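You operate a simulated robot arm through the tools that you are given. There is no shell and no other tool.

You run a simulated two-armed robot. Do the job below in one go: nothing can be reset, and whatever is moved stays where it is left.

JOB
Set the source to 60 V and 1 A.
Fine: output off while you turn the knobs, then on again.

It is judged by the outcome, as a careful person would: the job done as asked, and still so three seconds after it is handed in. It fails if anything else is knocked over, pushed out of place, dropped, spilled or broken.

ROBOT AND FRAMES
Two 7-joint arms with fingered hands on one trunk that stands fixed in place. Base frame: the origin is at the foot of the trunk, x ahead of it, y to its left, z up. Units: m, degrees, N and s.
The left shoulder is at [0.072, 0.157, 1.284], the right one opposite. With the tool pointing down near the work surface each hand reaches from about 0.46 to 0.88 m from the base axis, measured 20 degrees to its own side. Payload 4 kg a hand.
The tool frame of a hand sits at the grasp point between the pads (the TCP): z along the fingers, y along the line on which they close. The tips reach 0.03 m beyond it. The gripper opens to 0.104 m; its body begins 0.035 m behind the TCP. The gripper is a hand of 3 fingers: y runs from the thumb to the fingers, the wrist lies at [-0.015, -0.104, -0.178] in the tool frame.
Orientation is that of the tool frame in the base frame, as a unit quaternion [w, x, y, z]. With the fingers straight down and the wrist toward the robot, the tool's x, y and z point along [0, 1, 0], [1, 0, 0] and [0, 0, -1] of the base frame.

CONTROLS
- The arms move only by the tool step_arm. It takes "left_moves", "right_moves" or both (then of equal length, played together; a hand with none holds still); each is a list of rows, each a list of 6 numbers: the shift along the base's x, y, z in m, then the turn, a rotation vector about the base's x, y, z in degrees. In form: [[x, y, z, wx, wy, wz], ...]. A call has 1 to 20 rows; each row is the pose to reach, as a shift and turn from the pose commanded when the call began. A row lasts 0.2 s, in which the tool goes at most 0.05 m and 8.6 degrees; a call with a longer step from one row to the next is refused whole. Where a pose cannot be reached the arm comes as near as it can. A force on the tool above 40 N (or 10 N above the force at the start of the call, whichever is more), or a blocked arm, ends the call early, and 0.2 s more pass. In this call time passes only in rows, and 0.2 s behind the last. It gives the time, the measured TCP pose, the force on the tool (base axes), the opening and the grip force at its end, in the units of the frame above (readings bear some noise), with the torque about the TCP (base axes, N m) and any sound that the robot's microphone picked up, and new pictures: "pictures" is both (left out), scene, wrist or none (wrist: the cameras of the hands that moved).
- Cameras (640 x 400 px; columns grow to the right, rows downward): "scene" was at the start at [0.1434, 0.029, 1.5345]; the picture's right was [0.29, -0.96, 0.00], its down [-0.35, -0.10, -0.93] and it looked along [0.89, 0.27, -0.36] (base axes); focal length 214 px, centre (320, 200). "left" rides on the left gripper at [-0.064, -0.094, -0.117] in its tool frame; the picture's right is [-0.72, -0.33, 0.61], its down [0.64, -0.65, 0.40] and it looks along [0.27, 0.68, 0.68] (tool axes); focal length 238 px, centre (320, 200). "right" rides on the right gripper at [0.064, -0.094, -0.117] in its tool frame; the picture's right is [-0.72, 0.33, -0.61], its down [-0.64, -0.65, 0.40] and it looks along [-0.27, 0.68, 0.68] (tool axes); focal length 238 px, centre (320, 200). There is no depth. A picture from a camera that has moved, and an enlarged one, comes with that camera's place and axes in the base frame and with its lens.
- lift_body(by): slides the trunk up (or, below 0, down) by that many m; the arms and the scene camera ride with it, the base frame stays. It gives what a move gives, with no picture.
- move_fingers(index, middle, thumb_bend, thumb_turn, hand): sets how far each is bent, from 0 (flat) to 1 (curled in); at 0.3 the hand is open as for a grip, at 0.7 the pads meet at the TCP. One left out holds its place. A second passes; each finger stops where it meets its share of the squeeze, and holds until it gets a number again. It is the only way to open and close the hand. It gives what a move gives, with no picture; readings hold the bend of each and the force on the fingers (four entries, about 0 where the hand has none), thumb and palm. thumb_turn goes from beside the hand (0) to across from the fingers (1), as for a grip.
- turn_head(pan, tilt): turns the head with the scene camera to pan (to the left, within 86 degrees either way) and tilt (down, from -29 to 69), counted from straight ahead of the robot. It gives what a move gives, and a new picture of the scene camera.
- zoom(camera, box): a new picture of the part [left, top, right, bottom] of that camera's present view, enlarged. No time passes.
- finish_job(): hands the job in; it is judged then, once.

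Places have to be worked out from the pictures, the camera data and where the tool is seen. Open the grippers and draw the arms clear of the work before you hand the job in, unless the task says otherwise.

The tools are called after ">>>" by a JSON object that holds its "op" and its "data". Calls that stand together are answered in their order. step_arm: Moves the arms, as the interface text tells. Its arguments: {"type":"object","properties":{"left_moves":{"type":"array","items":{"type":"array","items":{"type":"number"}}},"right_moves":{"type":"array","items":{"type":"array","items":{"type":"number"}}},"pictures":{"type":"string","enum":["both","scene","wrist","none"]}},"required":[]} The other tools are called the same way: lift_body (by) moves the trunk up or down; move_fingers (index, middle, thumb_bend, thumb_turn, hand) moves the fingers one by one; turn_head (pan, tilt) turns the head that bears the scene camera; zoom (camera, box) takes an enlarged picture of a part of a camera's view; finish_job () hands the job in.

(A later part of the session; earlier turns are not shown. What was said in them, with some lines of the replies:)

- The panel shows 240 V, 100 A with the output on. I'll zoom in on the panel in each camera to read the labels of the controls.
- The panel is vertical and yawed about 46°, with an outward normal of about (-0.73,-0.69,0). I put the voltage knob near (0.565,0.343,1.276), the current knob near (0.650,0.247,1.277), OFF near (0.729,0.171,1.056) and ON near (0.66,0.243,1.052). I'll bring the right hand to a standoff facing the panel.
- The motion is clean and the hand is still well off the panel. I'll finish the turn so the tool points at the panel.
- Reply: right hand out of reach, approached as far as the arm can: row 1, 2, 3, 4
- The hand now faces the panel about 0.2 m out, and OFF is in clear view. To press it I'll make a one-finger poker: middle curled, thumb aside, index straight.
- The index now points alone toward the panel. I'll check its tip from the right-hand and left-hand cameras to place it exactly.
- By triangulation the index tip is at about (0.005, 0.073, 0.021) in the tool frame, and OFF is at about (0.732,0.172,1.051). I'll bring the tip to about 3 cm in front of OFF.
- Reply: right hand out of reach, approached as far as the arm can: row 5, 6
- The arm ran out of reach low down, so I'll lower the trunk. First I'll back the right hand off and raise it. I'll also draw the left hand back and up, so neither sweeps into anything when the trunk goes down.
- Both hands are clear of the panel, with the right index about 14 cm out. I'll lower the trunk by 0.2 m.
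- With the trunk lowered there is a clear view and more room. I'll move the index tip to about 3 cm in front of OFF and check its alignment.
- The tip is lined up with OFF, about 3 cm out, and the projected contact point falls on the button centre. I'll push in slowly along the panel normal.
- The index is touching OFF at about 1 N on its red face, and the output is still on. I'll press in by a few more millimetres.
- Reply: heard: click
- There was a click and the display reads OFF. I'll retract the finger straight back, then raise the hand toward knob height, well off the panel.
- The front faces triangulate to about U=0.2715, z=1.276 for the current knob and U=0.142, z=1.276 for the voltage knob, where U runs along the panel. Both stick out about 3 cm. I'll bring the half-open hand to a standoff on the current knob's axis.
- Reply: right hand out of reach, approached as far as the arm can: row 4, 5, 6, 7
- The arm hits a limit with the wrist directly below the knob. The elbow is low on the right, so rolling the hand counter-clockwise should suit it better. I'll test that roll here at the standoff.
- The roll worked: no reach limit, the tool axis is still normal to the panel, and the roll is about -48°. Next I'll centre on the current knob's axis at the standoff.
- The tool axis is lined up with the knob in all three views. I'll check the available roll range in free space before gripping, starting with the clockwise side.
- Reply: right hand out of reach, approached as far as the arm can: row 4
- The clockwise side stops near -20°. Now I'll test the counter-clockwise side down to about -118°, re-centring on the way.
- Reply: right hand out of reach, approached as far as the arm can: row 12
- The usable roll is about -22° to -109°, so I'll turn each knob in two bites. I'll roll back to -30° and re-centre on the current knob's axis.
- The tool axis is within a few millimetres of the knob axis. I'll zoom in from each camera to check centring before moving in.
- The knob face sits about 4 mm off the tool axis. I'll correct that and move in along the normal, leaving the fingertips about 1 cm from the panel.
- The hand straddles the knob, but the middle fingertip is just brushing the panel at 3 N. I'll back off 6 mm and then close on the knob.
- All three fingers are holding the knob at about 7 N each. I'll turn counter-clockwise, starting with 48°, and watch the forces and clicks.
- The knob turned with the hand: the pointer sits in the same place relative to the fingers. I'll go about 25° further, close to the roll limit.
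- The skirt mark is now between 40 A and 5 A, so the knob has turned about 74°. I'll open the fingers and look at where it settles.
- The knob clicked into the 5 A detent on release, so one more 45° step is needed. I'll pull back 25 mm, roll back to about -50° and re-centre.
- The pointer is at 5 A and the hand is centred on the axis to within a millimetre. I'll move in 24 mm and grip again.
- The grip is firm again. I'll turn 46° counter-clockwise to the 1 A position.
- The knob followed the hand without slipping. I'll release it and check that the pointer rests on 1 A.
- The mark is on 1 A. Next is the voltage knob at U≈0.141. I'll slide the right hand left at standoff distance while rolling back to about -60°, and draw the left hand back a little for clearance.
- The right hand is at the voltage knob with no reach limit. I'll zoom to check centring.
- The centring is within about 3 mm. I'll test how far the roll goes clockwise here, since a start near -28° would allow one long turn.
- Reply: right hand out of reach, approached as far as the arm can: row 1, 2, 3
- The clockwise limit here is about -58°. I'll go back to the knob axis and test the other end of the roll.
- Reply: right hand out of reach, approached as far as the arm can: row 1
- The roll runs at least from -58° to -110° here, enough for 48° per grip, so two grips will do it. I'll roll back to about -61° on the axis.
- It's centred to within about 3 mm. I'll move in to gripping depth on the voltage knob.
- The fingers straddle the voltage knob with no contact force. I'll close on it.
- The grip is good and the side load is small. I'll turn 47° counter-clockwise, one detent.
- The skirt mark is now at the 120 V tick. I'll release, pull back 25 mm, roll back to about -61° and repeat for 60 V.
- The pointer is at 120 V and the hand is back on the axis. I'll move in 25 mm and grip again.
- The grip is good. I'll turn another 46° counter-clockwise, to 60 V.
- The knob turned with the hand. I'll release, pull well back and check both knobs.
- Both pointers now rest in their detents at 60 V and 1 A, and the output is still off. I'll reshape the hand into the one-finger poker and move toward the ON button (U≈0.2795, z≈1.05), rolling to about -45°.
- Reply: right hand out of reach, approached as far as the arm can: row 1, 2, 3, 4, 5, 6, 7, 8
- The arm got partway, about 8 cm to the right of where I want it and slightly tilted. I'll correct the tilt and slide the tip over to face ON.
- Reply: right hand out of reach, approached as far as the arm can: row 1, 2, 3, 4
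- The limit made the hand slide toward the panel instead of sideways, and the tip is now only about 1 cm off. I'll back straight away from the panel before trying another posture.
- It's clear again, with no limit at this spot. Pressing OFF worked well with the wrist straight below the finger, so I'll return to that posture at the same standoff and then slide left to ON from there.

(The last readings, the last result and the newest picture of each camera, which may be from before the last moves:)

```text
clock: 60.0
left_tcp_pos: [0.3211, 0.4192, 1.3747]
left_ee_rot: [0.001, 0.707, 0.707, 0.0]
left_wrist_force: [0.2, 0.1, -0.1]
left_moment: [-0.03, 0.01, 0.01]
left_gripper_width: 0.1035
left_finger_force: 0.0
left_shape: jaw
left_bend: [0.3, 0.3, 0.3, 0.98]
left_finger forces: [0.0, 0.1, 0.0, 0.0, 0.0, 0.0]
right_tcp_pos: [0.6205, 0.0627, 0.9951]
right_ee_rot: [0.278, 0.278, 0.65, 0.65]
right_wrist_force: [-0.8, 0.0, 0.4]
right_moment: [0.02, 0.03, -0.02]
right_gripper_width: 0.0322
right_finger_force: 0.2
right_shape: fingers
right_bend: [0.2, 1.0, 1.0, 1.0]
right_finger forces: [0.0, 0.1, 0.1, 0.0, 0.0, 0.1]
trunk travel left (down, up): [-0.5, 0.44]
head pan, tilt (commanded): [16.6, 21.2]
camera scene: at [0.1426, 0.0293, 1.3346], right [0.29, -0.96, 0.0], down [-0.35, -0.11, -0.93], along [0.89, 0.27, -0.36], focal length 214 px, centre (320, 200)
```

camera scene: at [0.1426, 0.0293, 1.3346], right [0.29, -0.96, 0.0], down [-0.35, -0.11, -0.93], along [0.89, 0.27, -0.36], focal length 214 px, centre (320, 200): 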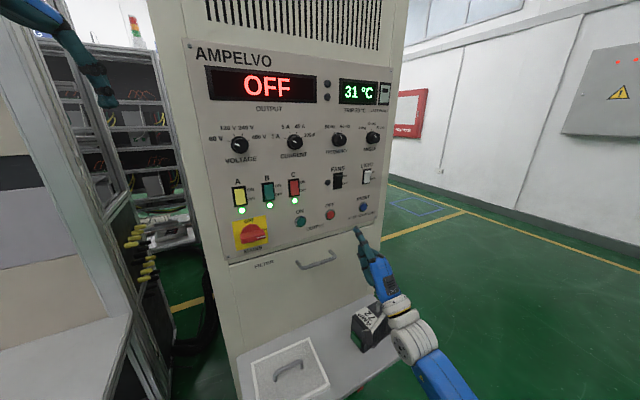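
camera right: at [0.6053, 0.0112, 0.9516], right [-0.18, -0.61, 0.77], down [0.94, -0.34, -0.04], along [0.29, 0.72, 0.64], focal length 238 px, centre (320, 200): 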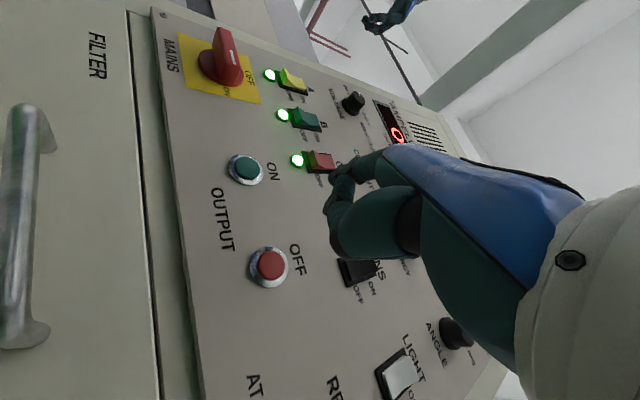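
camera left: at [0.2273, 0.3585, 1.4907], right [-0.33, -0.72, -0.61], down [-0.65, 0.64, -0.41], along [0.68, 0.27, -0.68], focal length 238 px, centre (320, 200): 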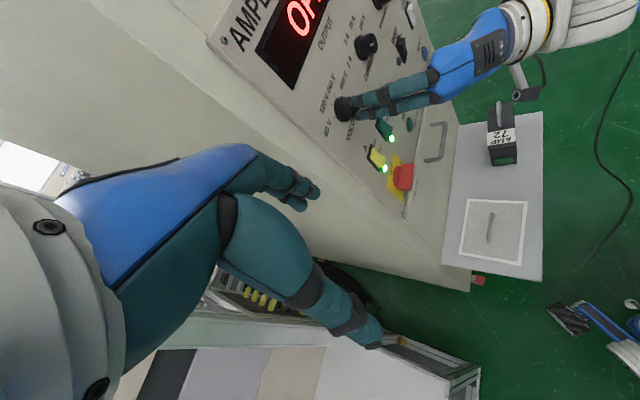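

The posture is exact and within reach. I'll slide left, about 10 cm out from the panel, to line up with ON.

>>> {"op": "step_arm", "data": {"right_moves": [[-0.012, 0.0223, -0.004, 0, 0, 0], [-0.0238, 0.0447, -0.0085, 0, 0, 0], [-0.0356, 0.067, -0.013, 0, 0, 0], [-0.0475, 0.0893, -0.017, 0, 0, 0]], "pictures": "none"}}

>>> {"op": "zoom", "data": {"camera": "scene", "box": [220, 160, 420, 300]}}

>>> {"op": "zoom", "data": {"camera": "left", "box": [340, 60, 500, 180]}}

```text
clock: 61.0
left_tcp_pos: [0.3214, 0.4178, 1.375]
left_ee_rot: [0.0, 0.707, 0.707, -0.001]
left_wrist_force: [-0.4, -0.4, -0.7]
left_moment: [-0.01, 0.0, 0.01]
left_gripper_width: 0.1038
left_finger_force: 0.0
left_shape: jaw
left_bend: [0.3, 0.3, 0.3, 0.98]
left_finger forces: [0.0, 0.0, 0.0, 0.1, 0.0, 0.0]
right_tcp_pos: [0.6022, 0.1183, 0.9813]
right_ee_rot: [0.261, 0.267, 0.656, 0.656]
right_wrist_force: [-0.1, -0.3, 0.4]
right_moment: [-0.03, 0.02, 0.05]
right_gripper_width: 0.0323
right_finger_force: 0.1
right_shape: fingers
right_bend: [0.2, 1.0, 1.0, 1.0]
right_finger forces: [0.0, 0.0, 0.0, 0.1, 0.0, 0.0]
right hand out of reach, approached as far as the arm can: row 2, 3, 4
trunk travel left (down, up): [-0.5, 0.44]
head pan, tilt (commanded): [16.6, 21.2]
```

```text
2.86 times, centred on (320, 230) of scene
camera zoom: at [0.1425, 0.0292, 1.3346], right [0.29, -0.96, 0.0], down [-0.35, -0.1, -0.93], along [0.89, 0.27, -0.36], focal length 613 px, centre (320, 114)
```

zoom: 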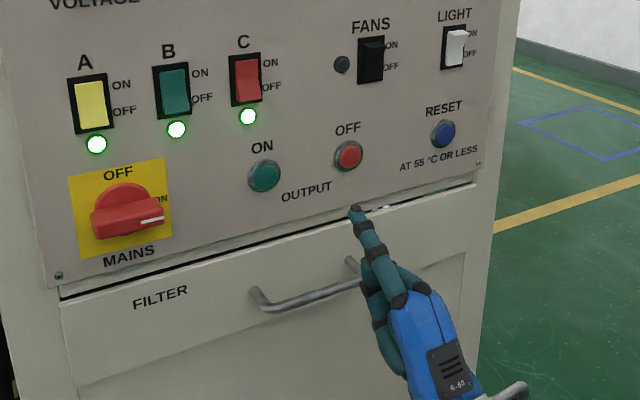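

```text
3.33 times, centred on (420, 120) of left
camera zoom: at [0.2267, 0.356, 1.4911], right [-0.33, -0.72, -0.61], down [-0.65, 0.64, -0.4], along [0.68, 0.27, -0.68], focal length 794 px, centre (-13, 467)
```

zoom: 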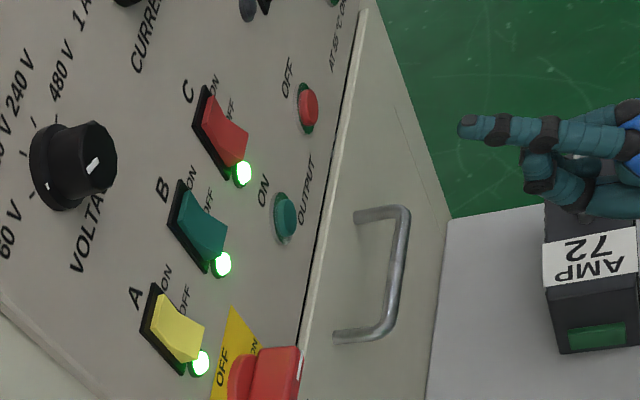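

The arm can't hold the full panel angle this far left, but the finger needn't be exactly square to the panel to press. I'll yaw the hand about 12° further left here, 10 cm out, and try the slide again.

>>> {"op": "step_arm", "data": {"right_moves": [[0, 0, 0, 0, 0, 6], [-0.002, 0.006, 0, 0, 0, 12], [-0.01, 0.02, -0.002, 0, 0, 12], [-0.0184, 0.0369, -0.004, 0, 0, 12]], "pictures": "none"}}

>>> {"op": "zoom", "data": {"camera": "scene", "box": [220, 160, 420, 300]}}

>>> {"op": "zoom", "data": {"camera": "left", "box": [340, 60, 500, 180]}}

```text
clock: 62.0
left_tcp_pos: [0.3216, 0.4203, 1.3742]
left_ee_rot: [0.002, 0.707, 0.707, 0.0]
left_wrist_force: [-0.2, -0.1, 0.8]
left_moment: [-0.02, 0.03, 0.02]
left_gripper_width: 0.1034
left_finger_force: 0.0
left_shape: jaw
left_bend: [0.3, 0.3, 0.3, 0.98]
left_finger forces: [0.1, 0.0, 0.1, 0.0, 0.0, 0.0]
right_tcp_pos: [0.5857, 0.157, 0.9767]
right_ee_rot: [0.208, 0.207, 0.677, 0.675]
right_wrist_force: [-0.6, 0.3, 0.0]
right_moment: [-0.02, 0.03, 0.02]
right_gripper_width: 0.0324
right_finger_force: 0.2
right_shape: fingers
right_bend: [0.2, 1.0, 1.0, 1.0]
right_finger forces: [0.0, 0.0, 0.0, 0.0, 0.1, 0.0]
trunk travel left (down, up): [-0.5, 0.44]
head pan, tilt (commanded): [16.6, 21.2]
```

```text
2.86 times, centred on (320, 230) of scene
camera zoom: at [0.1426, 0.0306, 1.3345], right [0.29, -0.96, 0.0], down [-0.35, -0.11, -0.93], along [0.89, 0.27, -0.36], focal length 613 px, centre (320, 114)
```

zoom: 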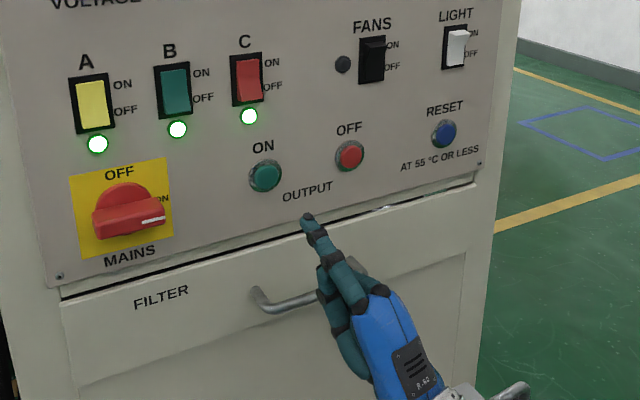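

```text
3.33 times, centred on (420, 120) of left
camera zoom: at [0.2269, 0.3578, 1.4908], right [-0.33, -0.72, -0.61], down [-0.65, 0.64, -0.41], along [0.68, 0.27, -0.68], focal length 794 px, centre (-13, 467)
```

zoom: 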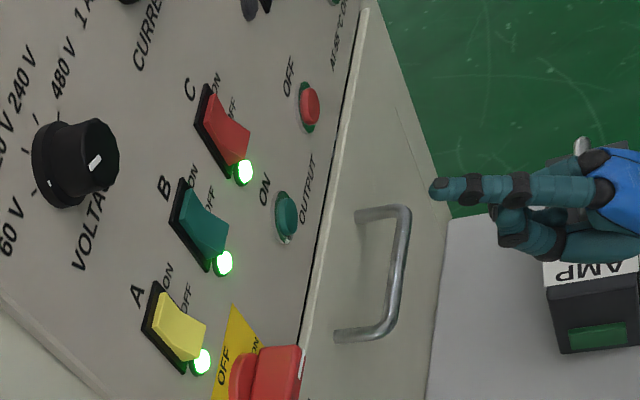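

This works: the hand is in reach and the tip is lined up with ON, with a projected contact point within 2 mm of its centre. I'll advance 5 cm along the normal and check.

>>> {"op": "step_arm", "data": {"right_moves": [[0.0145, 0.0138, 0, 0, 0, 0], [0.029, 0.0276, 0, 0, 0, 0], [0.0363, 0.0345, 0.0005, 0, 0, 0]], "pictures": "none"}}

>>> {"op": "zoom", "data": {"camera": "scene", "box": [260, 180, 380, 260]}}

>>> {"op": "zoom", "data": {"camera": "left", "box": [340, 60, 500, 180]}}

```text
clock: 62.8
left_tcp_pos: [0.3217, 0.4196, 1.373]
left_ee_rot: [0.001, 0.707, 0.707, -0.001]
left_wrist_force: [-0.7, 0.4, 0.0]
left_moment: [0.02, -0.01, 0.0]
left_gripper_width: 0.1037
left_finger_force: 0.0
left_shape: jaw
left_bend: [0.3, 0.3, 0.3, 0.98]
left_finger forces: [0.1, 0.1, 0.0, 0.0, 0.1, 0.0]
right_tcp_pos: [0.6219, 0.192, 0.9799]
right_ee_rot: [0.208, 0.206, 0.677, 0.676]
right_wrist_force: [-0.7, 0.1, -0.1]
right_moment: [0.0, -0.02, -0.03]
right_gripper_width: 0.0322
right_finger_force: 0.0
right_shape: fingers
right_bend: [0.2, 1.0, 1.0, 1.0]
right_finger forces: [0.1, 0.0, 0.0, 0.0, 0.0, 0.1]
trunk travel left (down, up): [-0.5, 0.44]
head pan, tilt (commanded): [16.6, 21.2]
```

```text
5.00 times, centred on (320, 220) of scene
camera zoom: at [0.143, 0.0302, 1.3345], right [0.29, -0.96, 0.0], down [-0.35, -0.11, -0.93], along [0.89, 0.27, -0.36], focal length 1072 px, centre (320, 100)
```

zoom: 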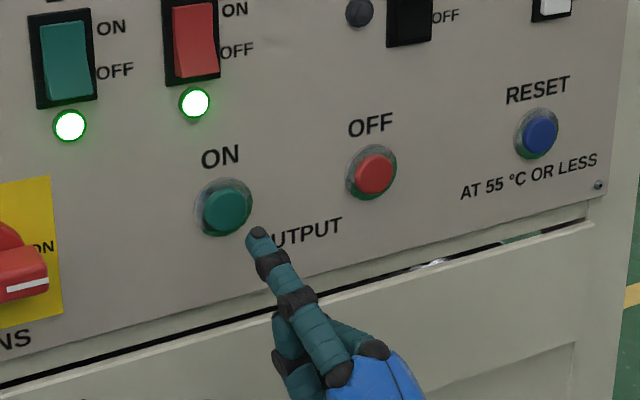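

```text
3.33 times, centred on (420, 120) of left
camera zoom: at [0.2269, 0.3566, 1.491], right [-0.33, -0.72, -0.61], down [-0.65, 0.64, -0.4], along [0.68, 0.27, -0.68], focal length 794 px, centre (-13, 467)
```

zoom: 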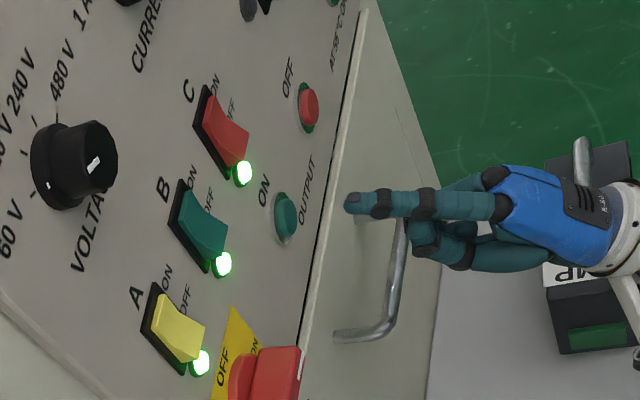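

The tip is still lined up (U 0.280, z 1.052, against the button at 0.280, 1.051), and the thumb clears the drawer handle by about 1.7 cm. I'll advance to light contact.

>>> {"op": "step_arm", "data": {"right_moves": [[0.0109, 0.0103, -0.0005, 0, 0, 0], [0.0217, 0.0207, -0.001, 0, 0, 0], [0.0268, 0.0255, -0.001, 0, 0, 0], [0.0297, 0.0282, -0.001, 0, 0, 0]], "pictures": "none"}}

>>> {"op": "zoom", "data": {"camera": "scene", "box": [260, 180, 380, 260]}}

>>> {"op": "zoom", "data": {"camera": "left", "box": [340, 60, 500, 180]}}

```text
clock: 63.8
left_tcp_pos: [0.3218, 0.418, 1.374]
left_ee_rot: [0.0, 0.707, 0.708, 0.0]
left_wrist_force: [-0.4, -0.2, 0.0]
left_moment: [0.04, -0.02, 0.0]
left_gripper_width: 0.1039
left_finger_force: 0.1
left_shape: jaw
left_bend: [0.3, 0.3, 0.3, 0.98]
left_finger forces: [0.0, 0.0, 0.0, 0.0, 0.0, 0.0]
right_tcp_pos: [0.6519, 0.2184, 0.9752]
right_ee_rot: [0.209, 0.208, 0.675, 0.676]
right_wrist_force: [-1.2, -1.1, -0.1]
right_moment: [0.08, -0.08, 0.04]
right_gripper_width: 0.0323
right_finger_force: 0.8
right_shape: fingers
right_bend: [0.2, 1.0, 1.0, 1.0]
right_finger forces: [1.6, 0.0, 0.0, 0.2, 0.1, 0.0]
trunk travel left (down, up): [-0.5, 0.44]
head pan, tilt (commanded): [16.6, 21.2]
```

```text
5.00 times, centred on (320, 220) of scene
camera zoom: at [0.1428, 0.029, 1.3345], right [0.29, -0.96, 0.0], down [-0.35, -0.1, -0.93], along [0.89, 0.27, -0.36], focal length 1072 px, centre (320, 100)
```

zoom: 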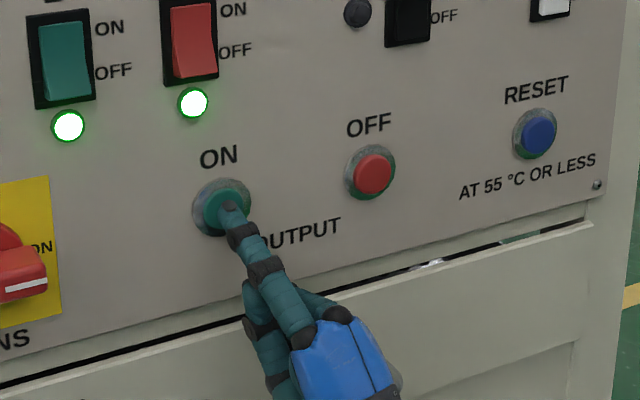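

```text
3.33 times, centred on (420, 120) of left
camera zoom: at [0.2266, 0.355, 1.4914], right [-0.33, -0.72, -0.61], down [-0.65, 0.64, -0.4], along [0.68, 0.27, -0.68], focal length 794 px, centre (-13, 467)
```

zoom: 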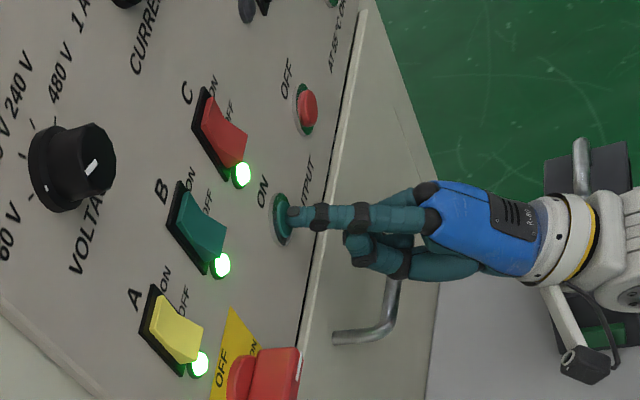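

The fingertip is on the green ON cap at 1.6 N. I'll press in about 6–7 mm.

>>> {"op": "step_arm", "data": {"right_moves": [[0.0022, 0.0021, 0, 0, 0, 0], [0.0044, 0.0041, 0, 0, 0, 0], [0.0058, 0.0055, 0, 0, 0, 0]], "pictures": "none"}}

>>> {"op": "zoom", "data": {"camera": "scene", "box": [180, 40, 420, 240]}}

```text
clock: 64.6
left_tcp_pos: [0.3204, 0.4176, 1.375]
left_ee_rot: [0.0, 0.706, 0.708, 0.001]
left_wrist_force: [0.1, 0.6, 0.4]
left_moment: [-0.02, 0.0, 0.01]
left_gripper_width: 0.1037
left_finger_force: 0.1
left_shape: jaw
left_bend: [0.3, 0.3, 0.3, 0.98]
left_finger forces: [0.0, 0.0, 0.0, 0.0, 0.0, 0.0]
right_tcp_pos: [0.6569, 0.2216, 0.9777]
right_ee_rot: [0.209, 0.208, 0.675, 0.676]
right_wrist_force: [-7.6, -7.4, -5.6]
right_moment: [0.45, -0.57, 0.16]
right_gripper_width: 0.0326
right_finger_force: 5.6
right_shape: fingers
right_bend: [0.19, 1.0, 1.0, 1.0]
right_finger forces: [11.1, 0.0, 0.1, 0.1, 0.0, 0.1]
trunk travel left (down, up): [-0.5, 0.44]
head pan, tilt (commanded): [16.6, 21.2]
heard: click
```

```text
2.00 times, centred on (300, 140) of scene
camera zoom: at [0.1415, 0.0263, 1.3346], right [0.29, -0.96, 0.0], down [-0.35, -0.1, -0.93], along [0.89, 0.27, -0.36], focal length 429 px, centre (360, 320)
```

zoom: 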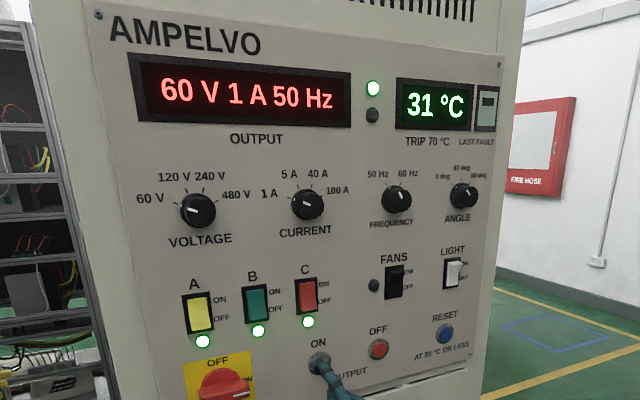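

The click came and the display reads "60 V 1 A 50 Hz", with the green output lamp lit. I'll retract the finger straight back, keeping the same lateral line.

>>> {"op": "step_arm", "data": {"right_moves": [[-0.0145, -0.0138, 0, 0, 0, 0], [-0.036, -0.0345, 0.002, 0, 0, 0], [-0.058, -0.055, 0.005, 0, 0, 0], [-0.075, -0.08, 0.01, 0, 0, 0], [-0.085, -0.11, 0.02, 0, 0, 0], [-0.09, -0.14, 0.03, 0, 0, 0]], "pictures": "scene"}}

```text
clock: 66.0
left_tcp_pos: [0.3199, 0.4168, 1.3756]
left_ee_rot: [-0.001, 0.707, 0.707, 0.001]
left_wrist_force: [0.0, 0.5, 0.4]
left_moment: [-0.02, 0.01, -0.02]
left_gripper_width: 0.1038
left_finger_force: 0.0
left_shape: jaw
left_bend: [0.3, 0.3, 0.3, 0.98]
left_finger forces: [0.0, 0.0, 0.0, 0.0, 0.0, 0.0]
right_tcp_pos: [0.5674, 0.0799, 1.0069]
right_ee_rot: [0.208, 0.208, 0.675, 0.676]
right_wrist_force: [-0.2, -0.4, 0.4]
right_moment: [0.02, -0.02, -0.03]
right_gripper_width: 0.0322
right_finger_force: 0.0
right_shape: fingers
right_bend: [0.2, 1.0, 1.0, 1.0]
right_finger forces: [0.0, 0.0, 0.0, 0.0, 0.0, 0.0]
trunk travel left (down, up): [-0.5, 0.44]
head pan, tilt (commanded): [16.6, 21.2]
camera scene: at [0.1422, 0.0267, 1.3347], right [0.29, -0.96, 0.0], down [-0.35, -0.1, -0.93], along [0.89, 0.27, -0.36], focal length 214 px, centre (320, 200)
```

scene: 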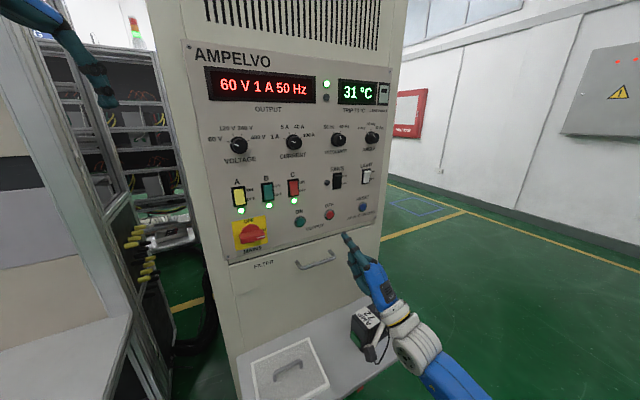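

The output stays on at 60 V, 1 A. I'll open the right hand and draw the arm further away from the cabinet.

>>> {"op": "move_fingers", "data": {"hand": "right", "index": 0.3, "middle": 0.3, "thumb_bend": 0.3}}

>>> {"op": "step_arm", "data": {"right_moves": [[-0.015, -0.025, 0.02, 0, 0, 0], [-0.03, -0.05, 0.04, 0, 0, 0], [-0.045, -0.08, 0.06, 0, 0, 0], [-0.06, -0.11, 0.07, 0, 0, 0]], "pictures": "scene"}}

>>> {"op": "zoom", "data": {"camera": "scene", "box": [180, 30, 420, 240]}}

>>> {"op": "zoom", "data": {"camera": "left", "box": [200, 0, 600, 300]}}

```text
clock: 67.0
left_tcp_pos: [0.3211, 0.4195, 1.374]
left_ee_rot: [0.0, 0.707, 0.707, 0.0]
left_wrist_force: [-0.5, 0.0, -0.1]
left_moment: [-0.02, 0.01, 0.0]
left_gripper_width: 0.1039
left_finger_force: 0.0
left_shape: jaw
left_bend: [0.3, 0.3, 0.3, 0.98]
left_finger forces: [0.1, 0.1, 0.0, 0.1, 0.0, 0.0]
right_tcp_pos: [0.5683, 0.082, 1.007]
right_ee_rot: [0.208, 0.208, 0.676, 0.676]
right_wrist_force: [-0.2, -0.2, -0.2]
right_moment: [-0.02, 0.02, 0.0]
right_gripper_width: 0.1028
right_finger_force: 0.0
right_shape: fingers
right_bend: [0.3, 0.3, 0.3, 0.98]
right_finger forces: [0.0, 0.1, 0.0, 0.0, 0.1, 0.0]
trunk travel left (down, up): [-0.5, 0.44]
head pan, tilt (commanded): [16.6, 21.2]
```

```text
clock: 68.0
left_tcp_pos: [0.3202, 0.4183, 1.3745]
left_ee_rot: [0.001, 0.707, 0.708, 0.001]
left_wrist_force: [0.2, 0.3, 0.3]
left_moment: [0.03, 0.01, -0.04]
left_gripper_width: 0.1037
left_finger_force: 0.0
left_shape: jaw
left_bend: [0.3, 0.3, 0.3, 0.98]
left_finger forces: [0.1, 0.0, 0.1, 0.1, 0.0, 0.0]
right_tcp_pos: [0.5071, -0.0262, 1.0788]
right_ee_rot: [0.21, 0.209, 0.675, 0.675]
right_wrist_force: [0.4, -0.1, 0.3]
right_moment: [0.02, 0.01, -0.02]
right_gripper_width: 0.1032
right_finger_force: 0.1
right_shape: fingers
right_bend: [0.3, 0.3, 0.3, 0.98]
right_finger forces: [0.0, 0.0, 0.0, 0.1, 0.1, 0.0]
trunk travel left (down, up): [-0.5, 0.44]
head pan, tilt (commanded): [16.6, 21.2]
camera scene: at [0.1414, 0.0268, 1.3347], right [0.29, -0.96, 0.0], down [-0.35, -0.1, -0.93], along [0.89, 0.27, -0.36], focal length 214 px, centre (320, 200)
```

scene: 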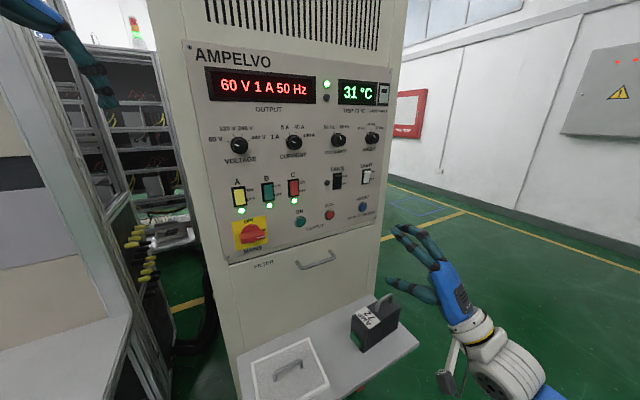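

```text
1.90 times, centred on (300, 135) of scene
camera zoom: at [0.1414, 0.0268, 1.3347], right [0.29, -0.96, 0.0], down [-0.35, -0.1, -0.93], along [0.89, 0.27, -0.36], focal length 408 px, centre (358, 324)
```

zoom: 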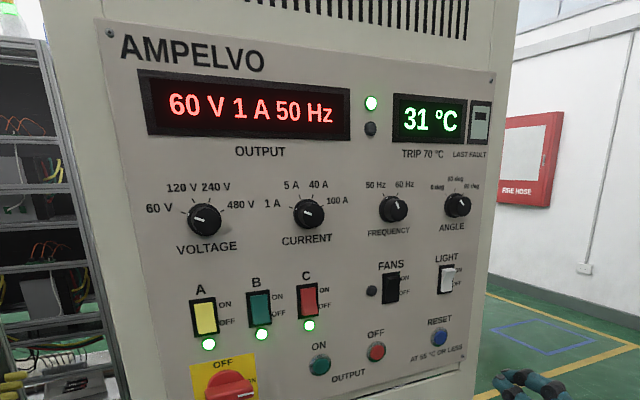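

```text
1.33 times, centred on (400, 150) of left
camera zoom: at [0.2255, 0.3546, 1.4918], right [-0.33, -0.72, -0.61], down [-0.65, 0.64, -0.4], along [0.68, 0.27, -0.68], focal length 318 px, centre (213, 267)
```

zoom: 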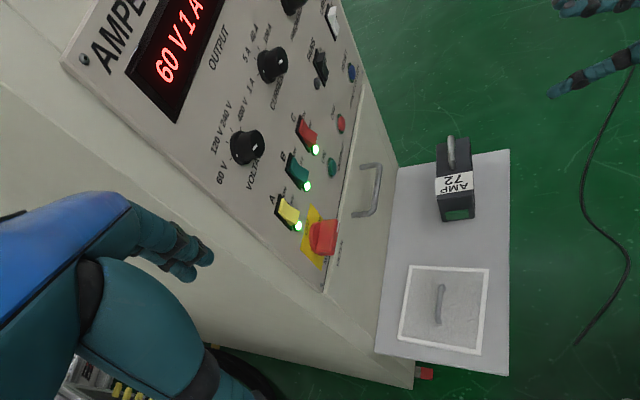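

The display holds at 60 V 1 A 50 Hz with the output lamp lit, the temperature at 31 °C and no fault showing. The other switches, the knobs and the block are as they were, and both hands are open and clear, so I'll hand the job in.

>>> {"op": "finish_job", "data": {}}

```text
The job is handed in.
```

The source is set to 60 V and 1 A, and its output is back on. The display reads "60 V 1 A 50 Hz" with the green output lamp lit.

I turned the output off before touching the knobs. I moved the current from 100 A to 1 A, then the voltage from 240 V to 60 V, and pressed ON again. Both knobs sit on their marks.

The temperature stayed at 31 °C. I touched only those two knobs and the ON and OFF buttons; a fingertip brushed the panel face once, lightly (3 N). Nothing looked moved or knocked over. I left both hands open and clear of the cabinet, with the robot's trunk 0.2 m lower than at the start.
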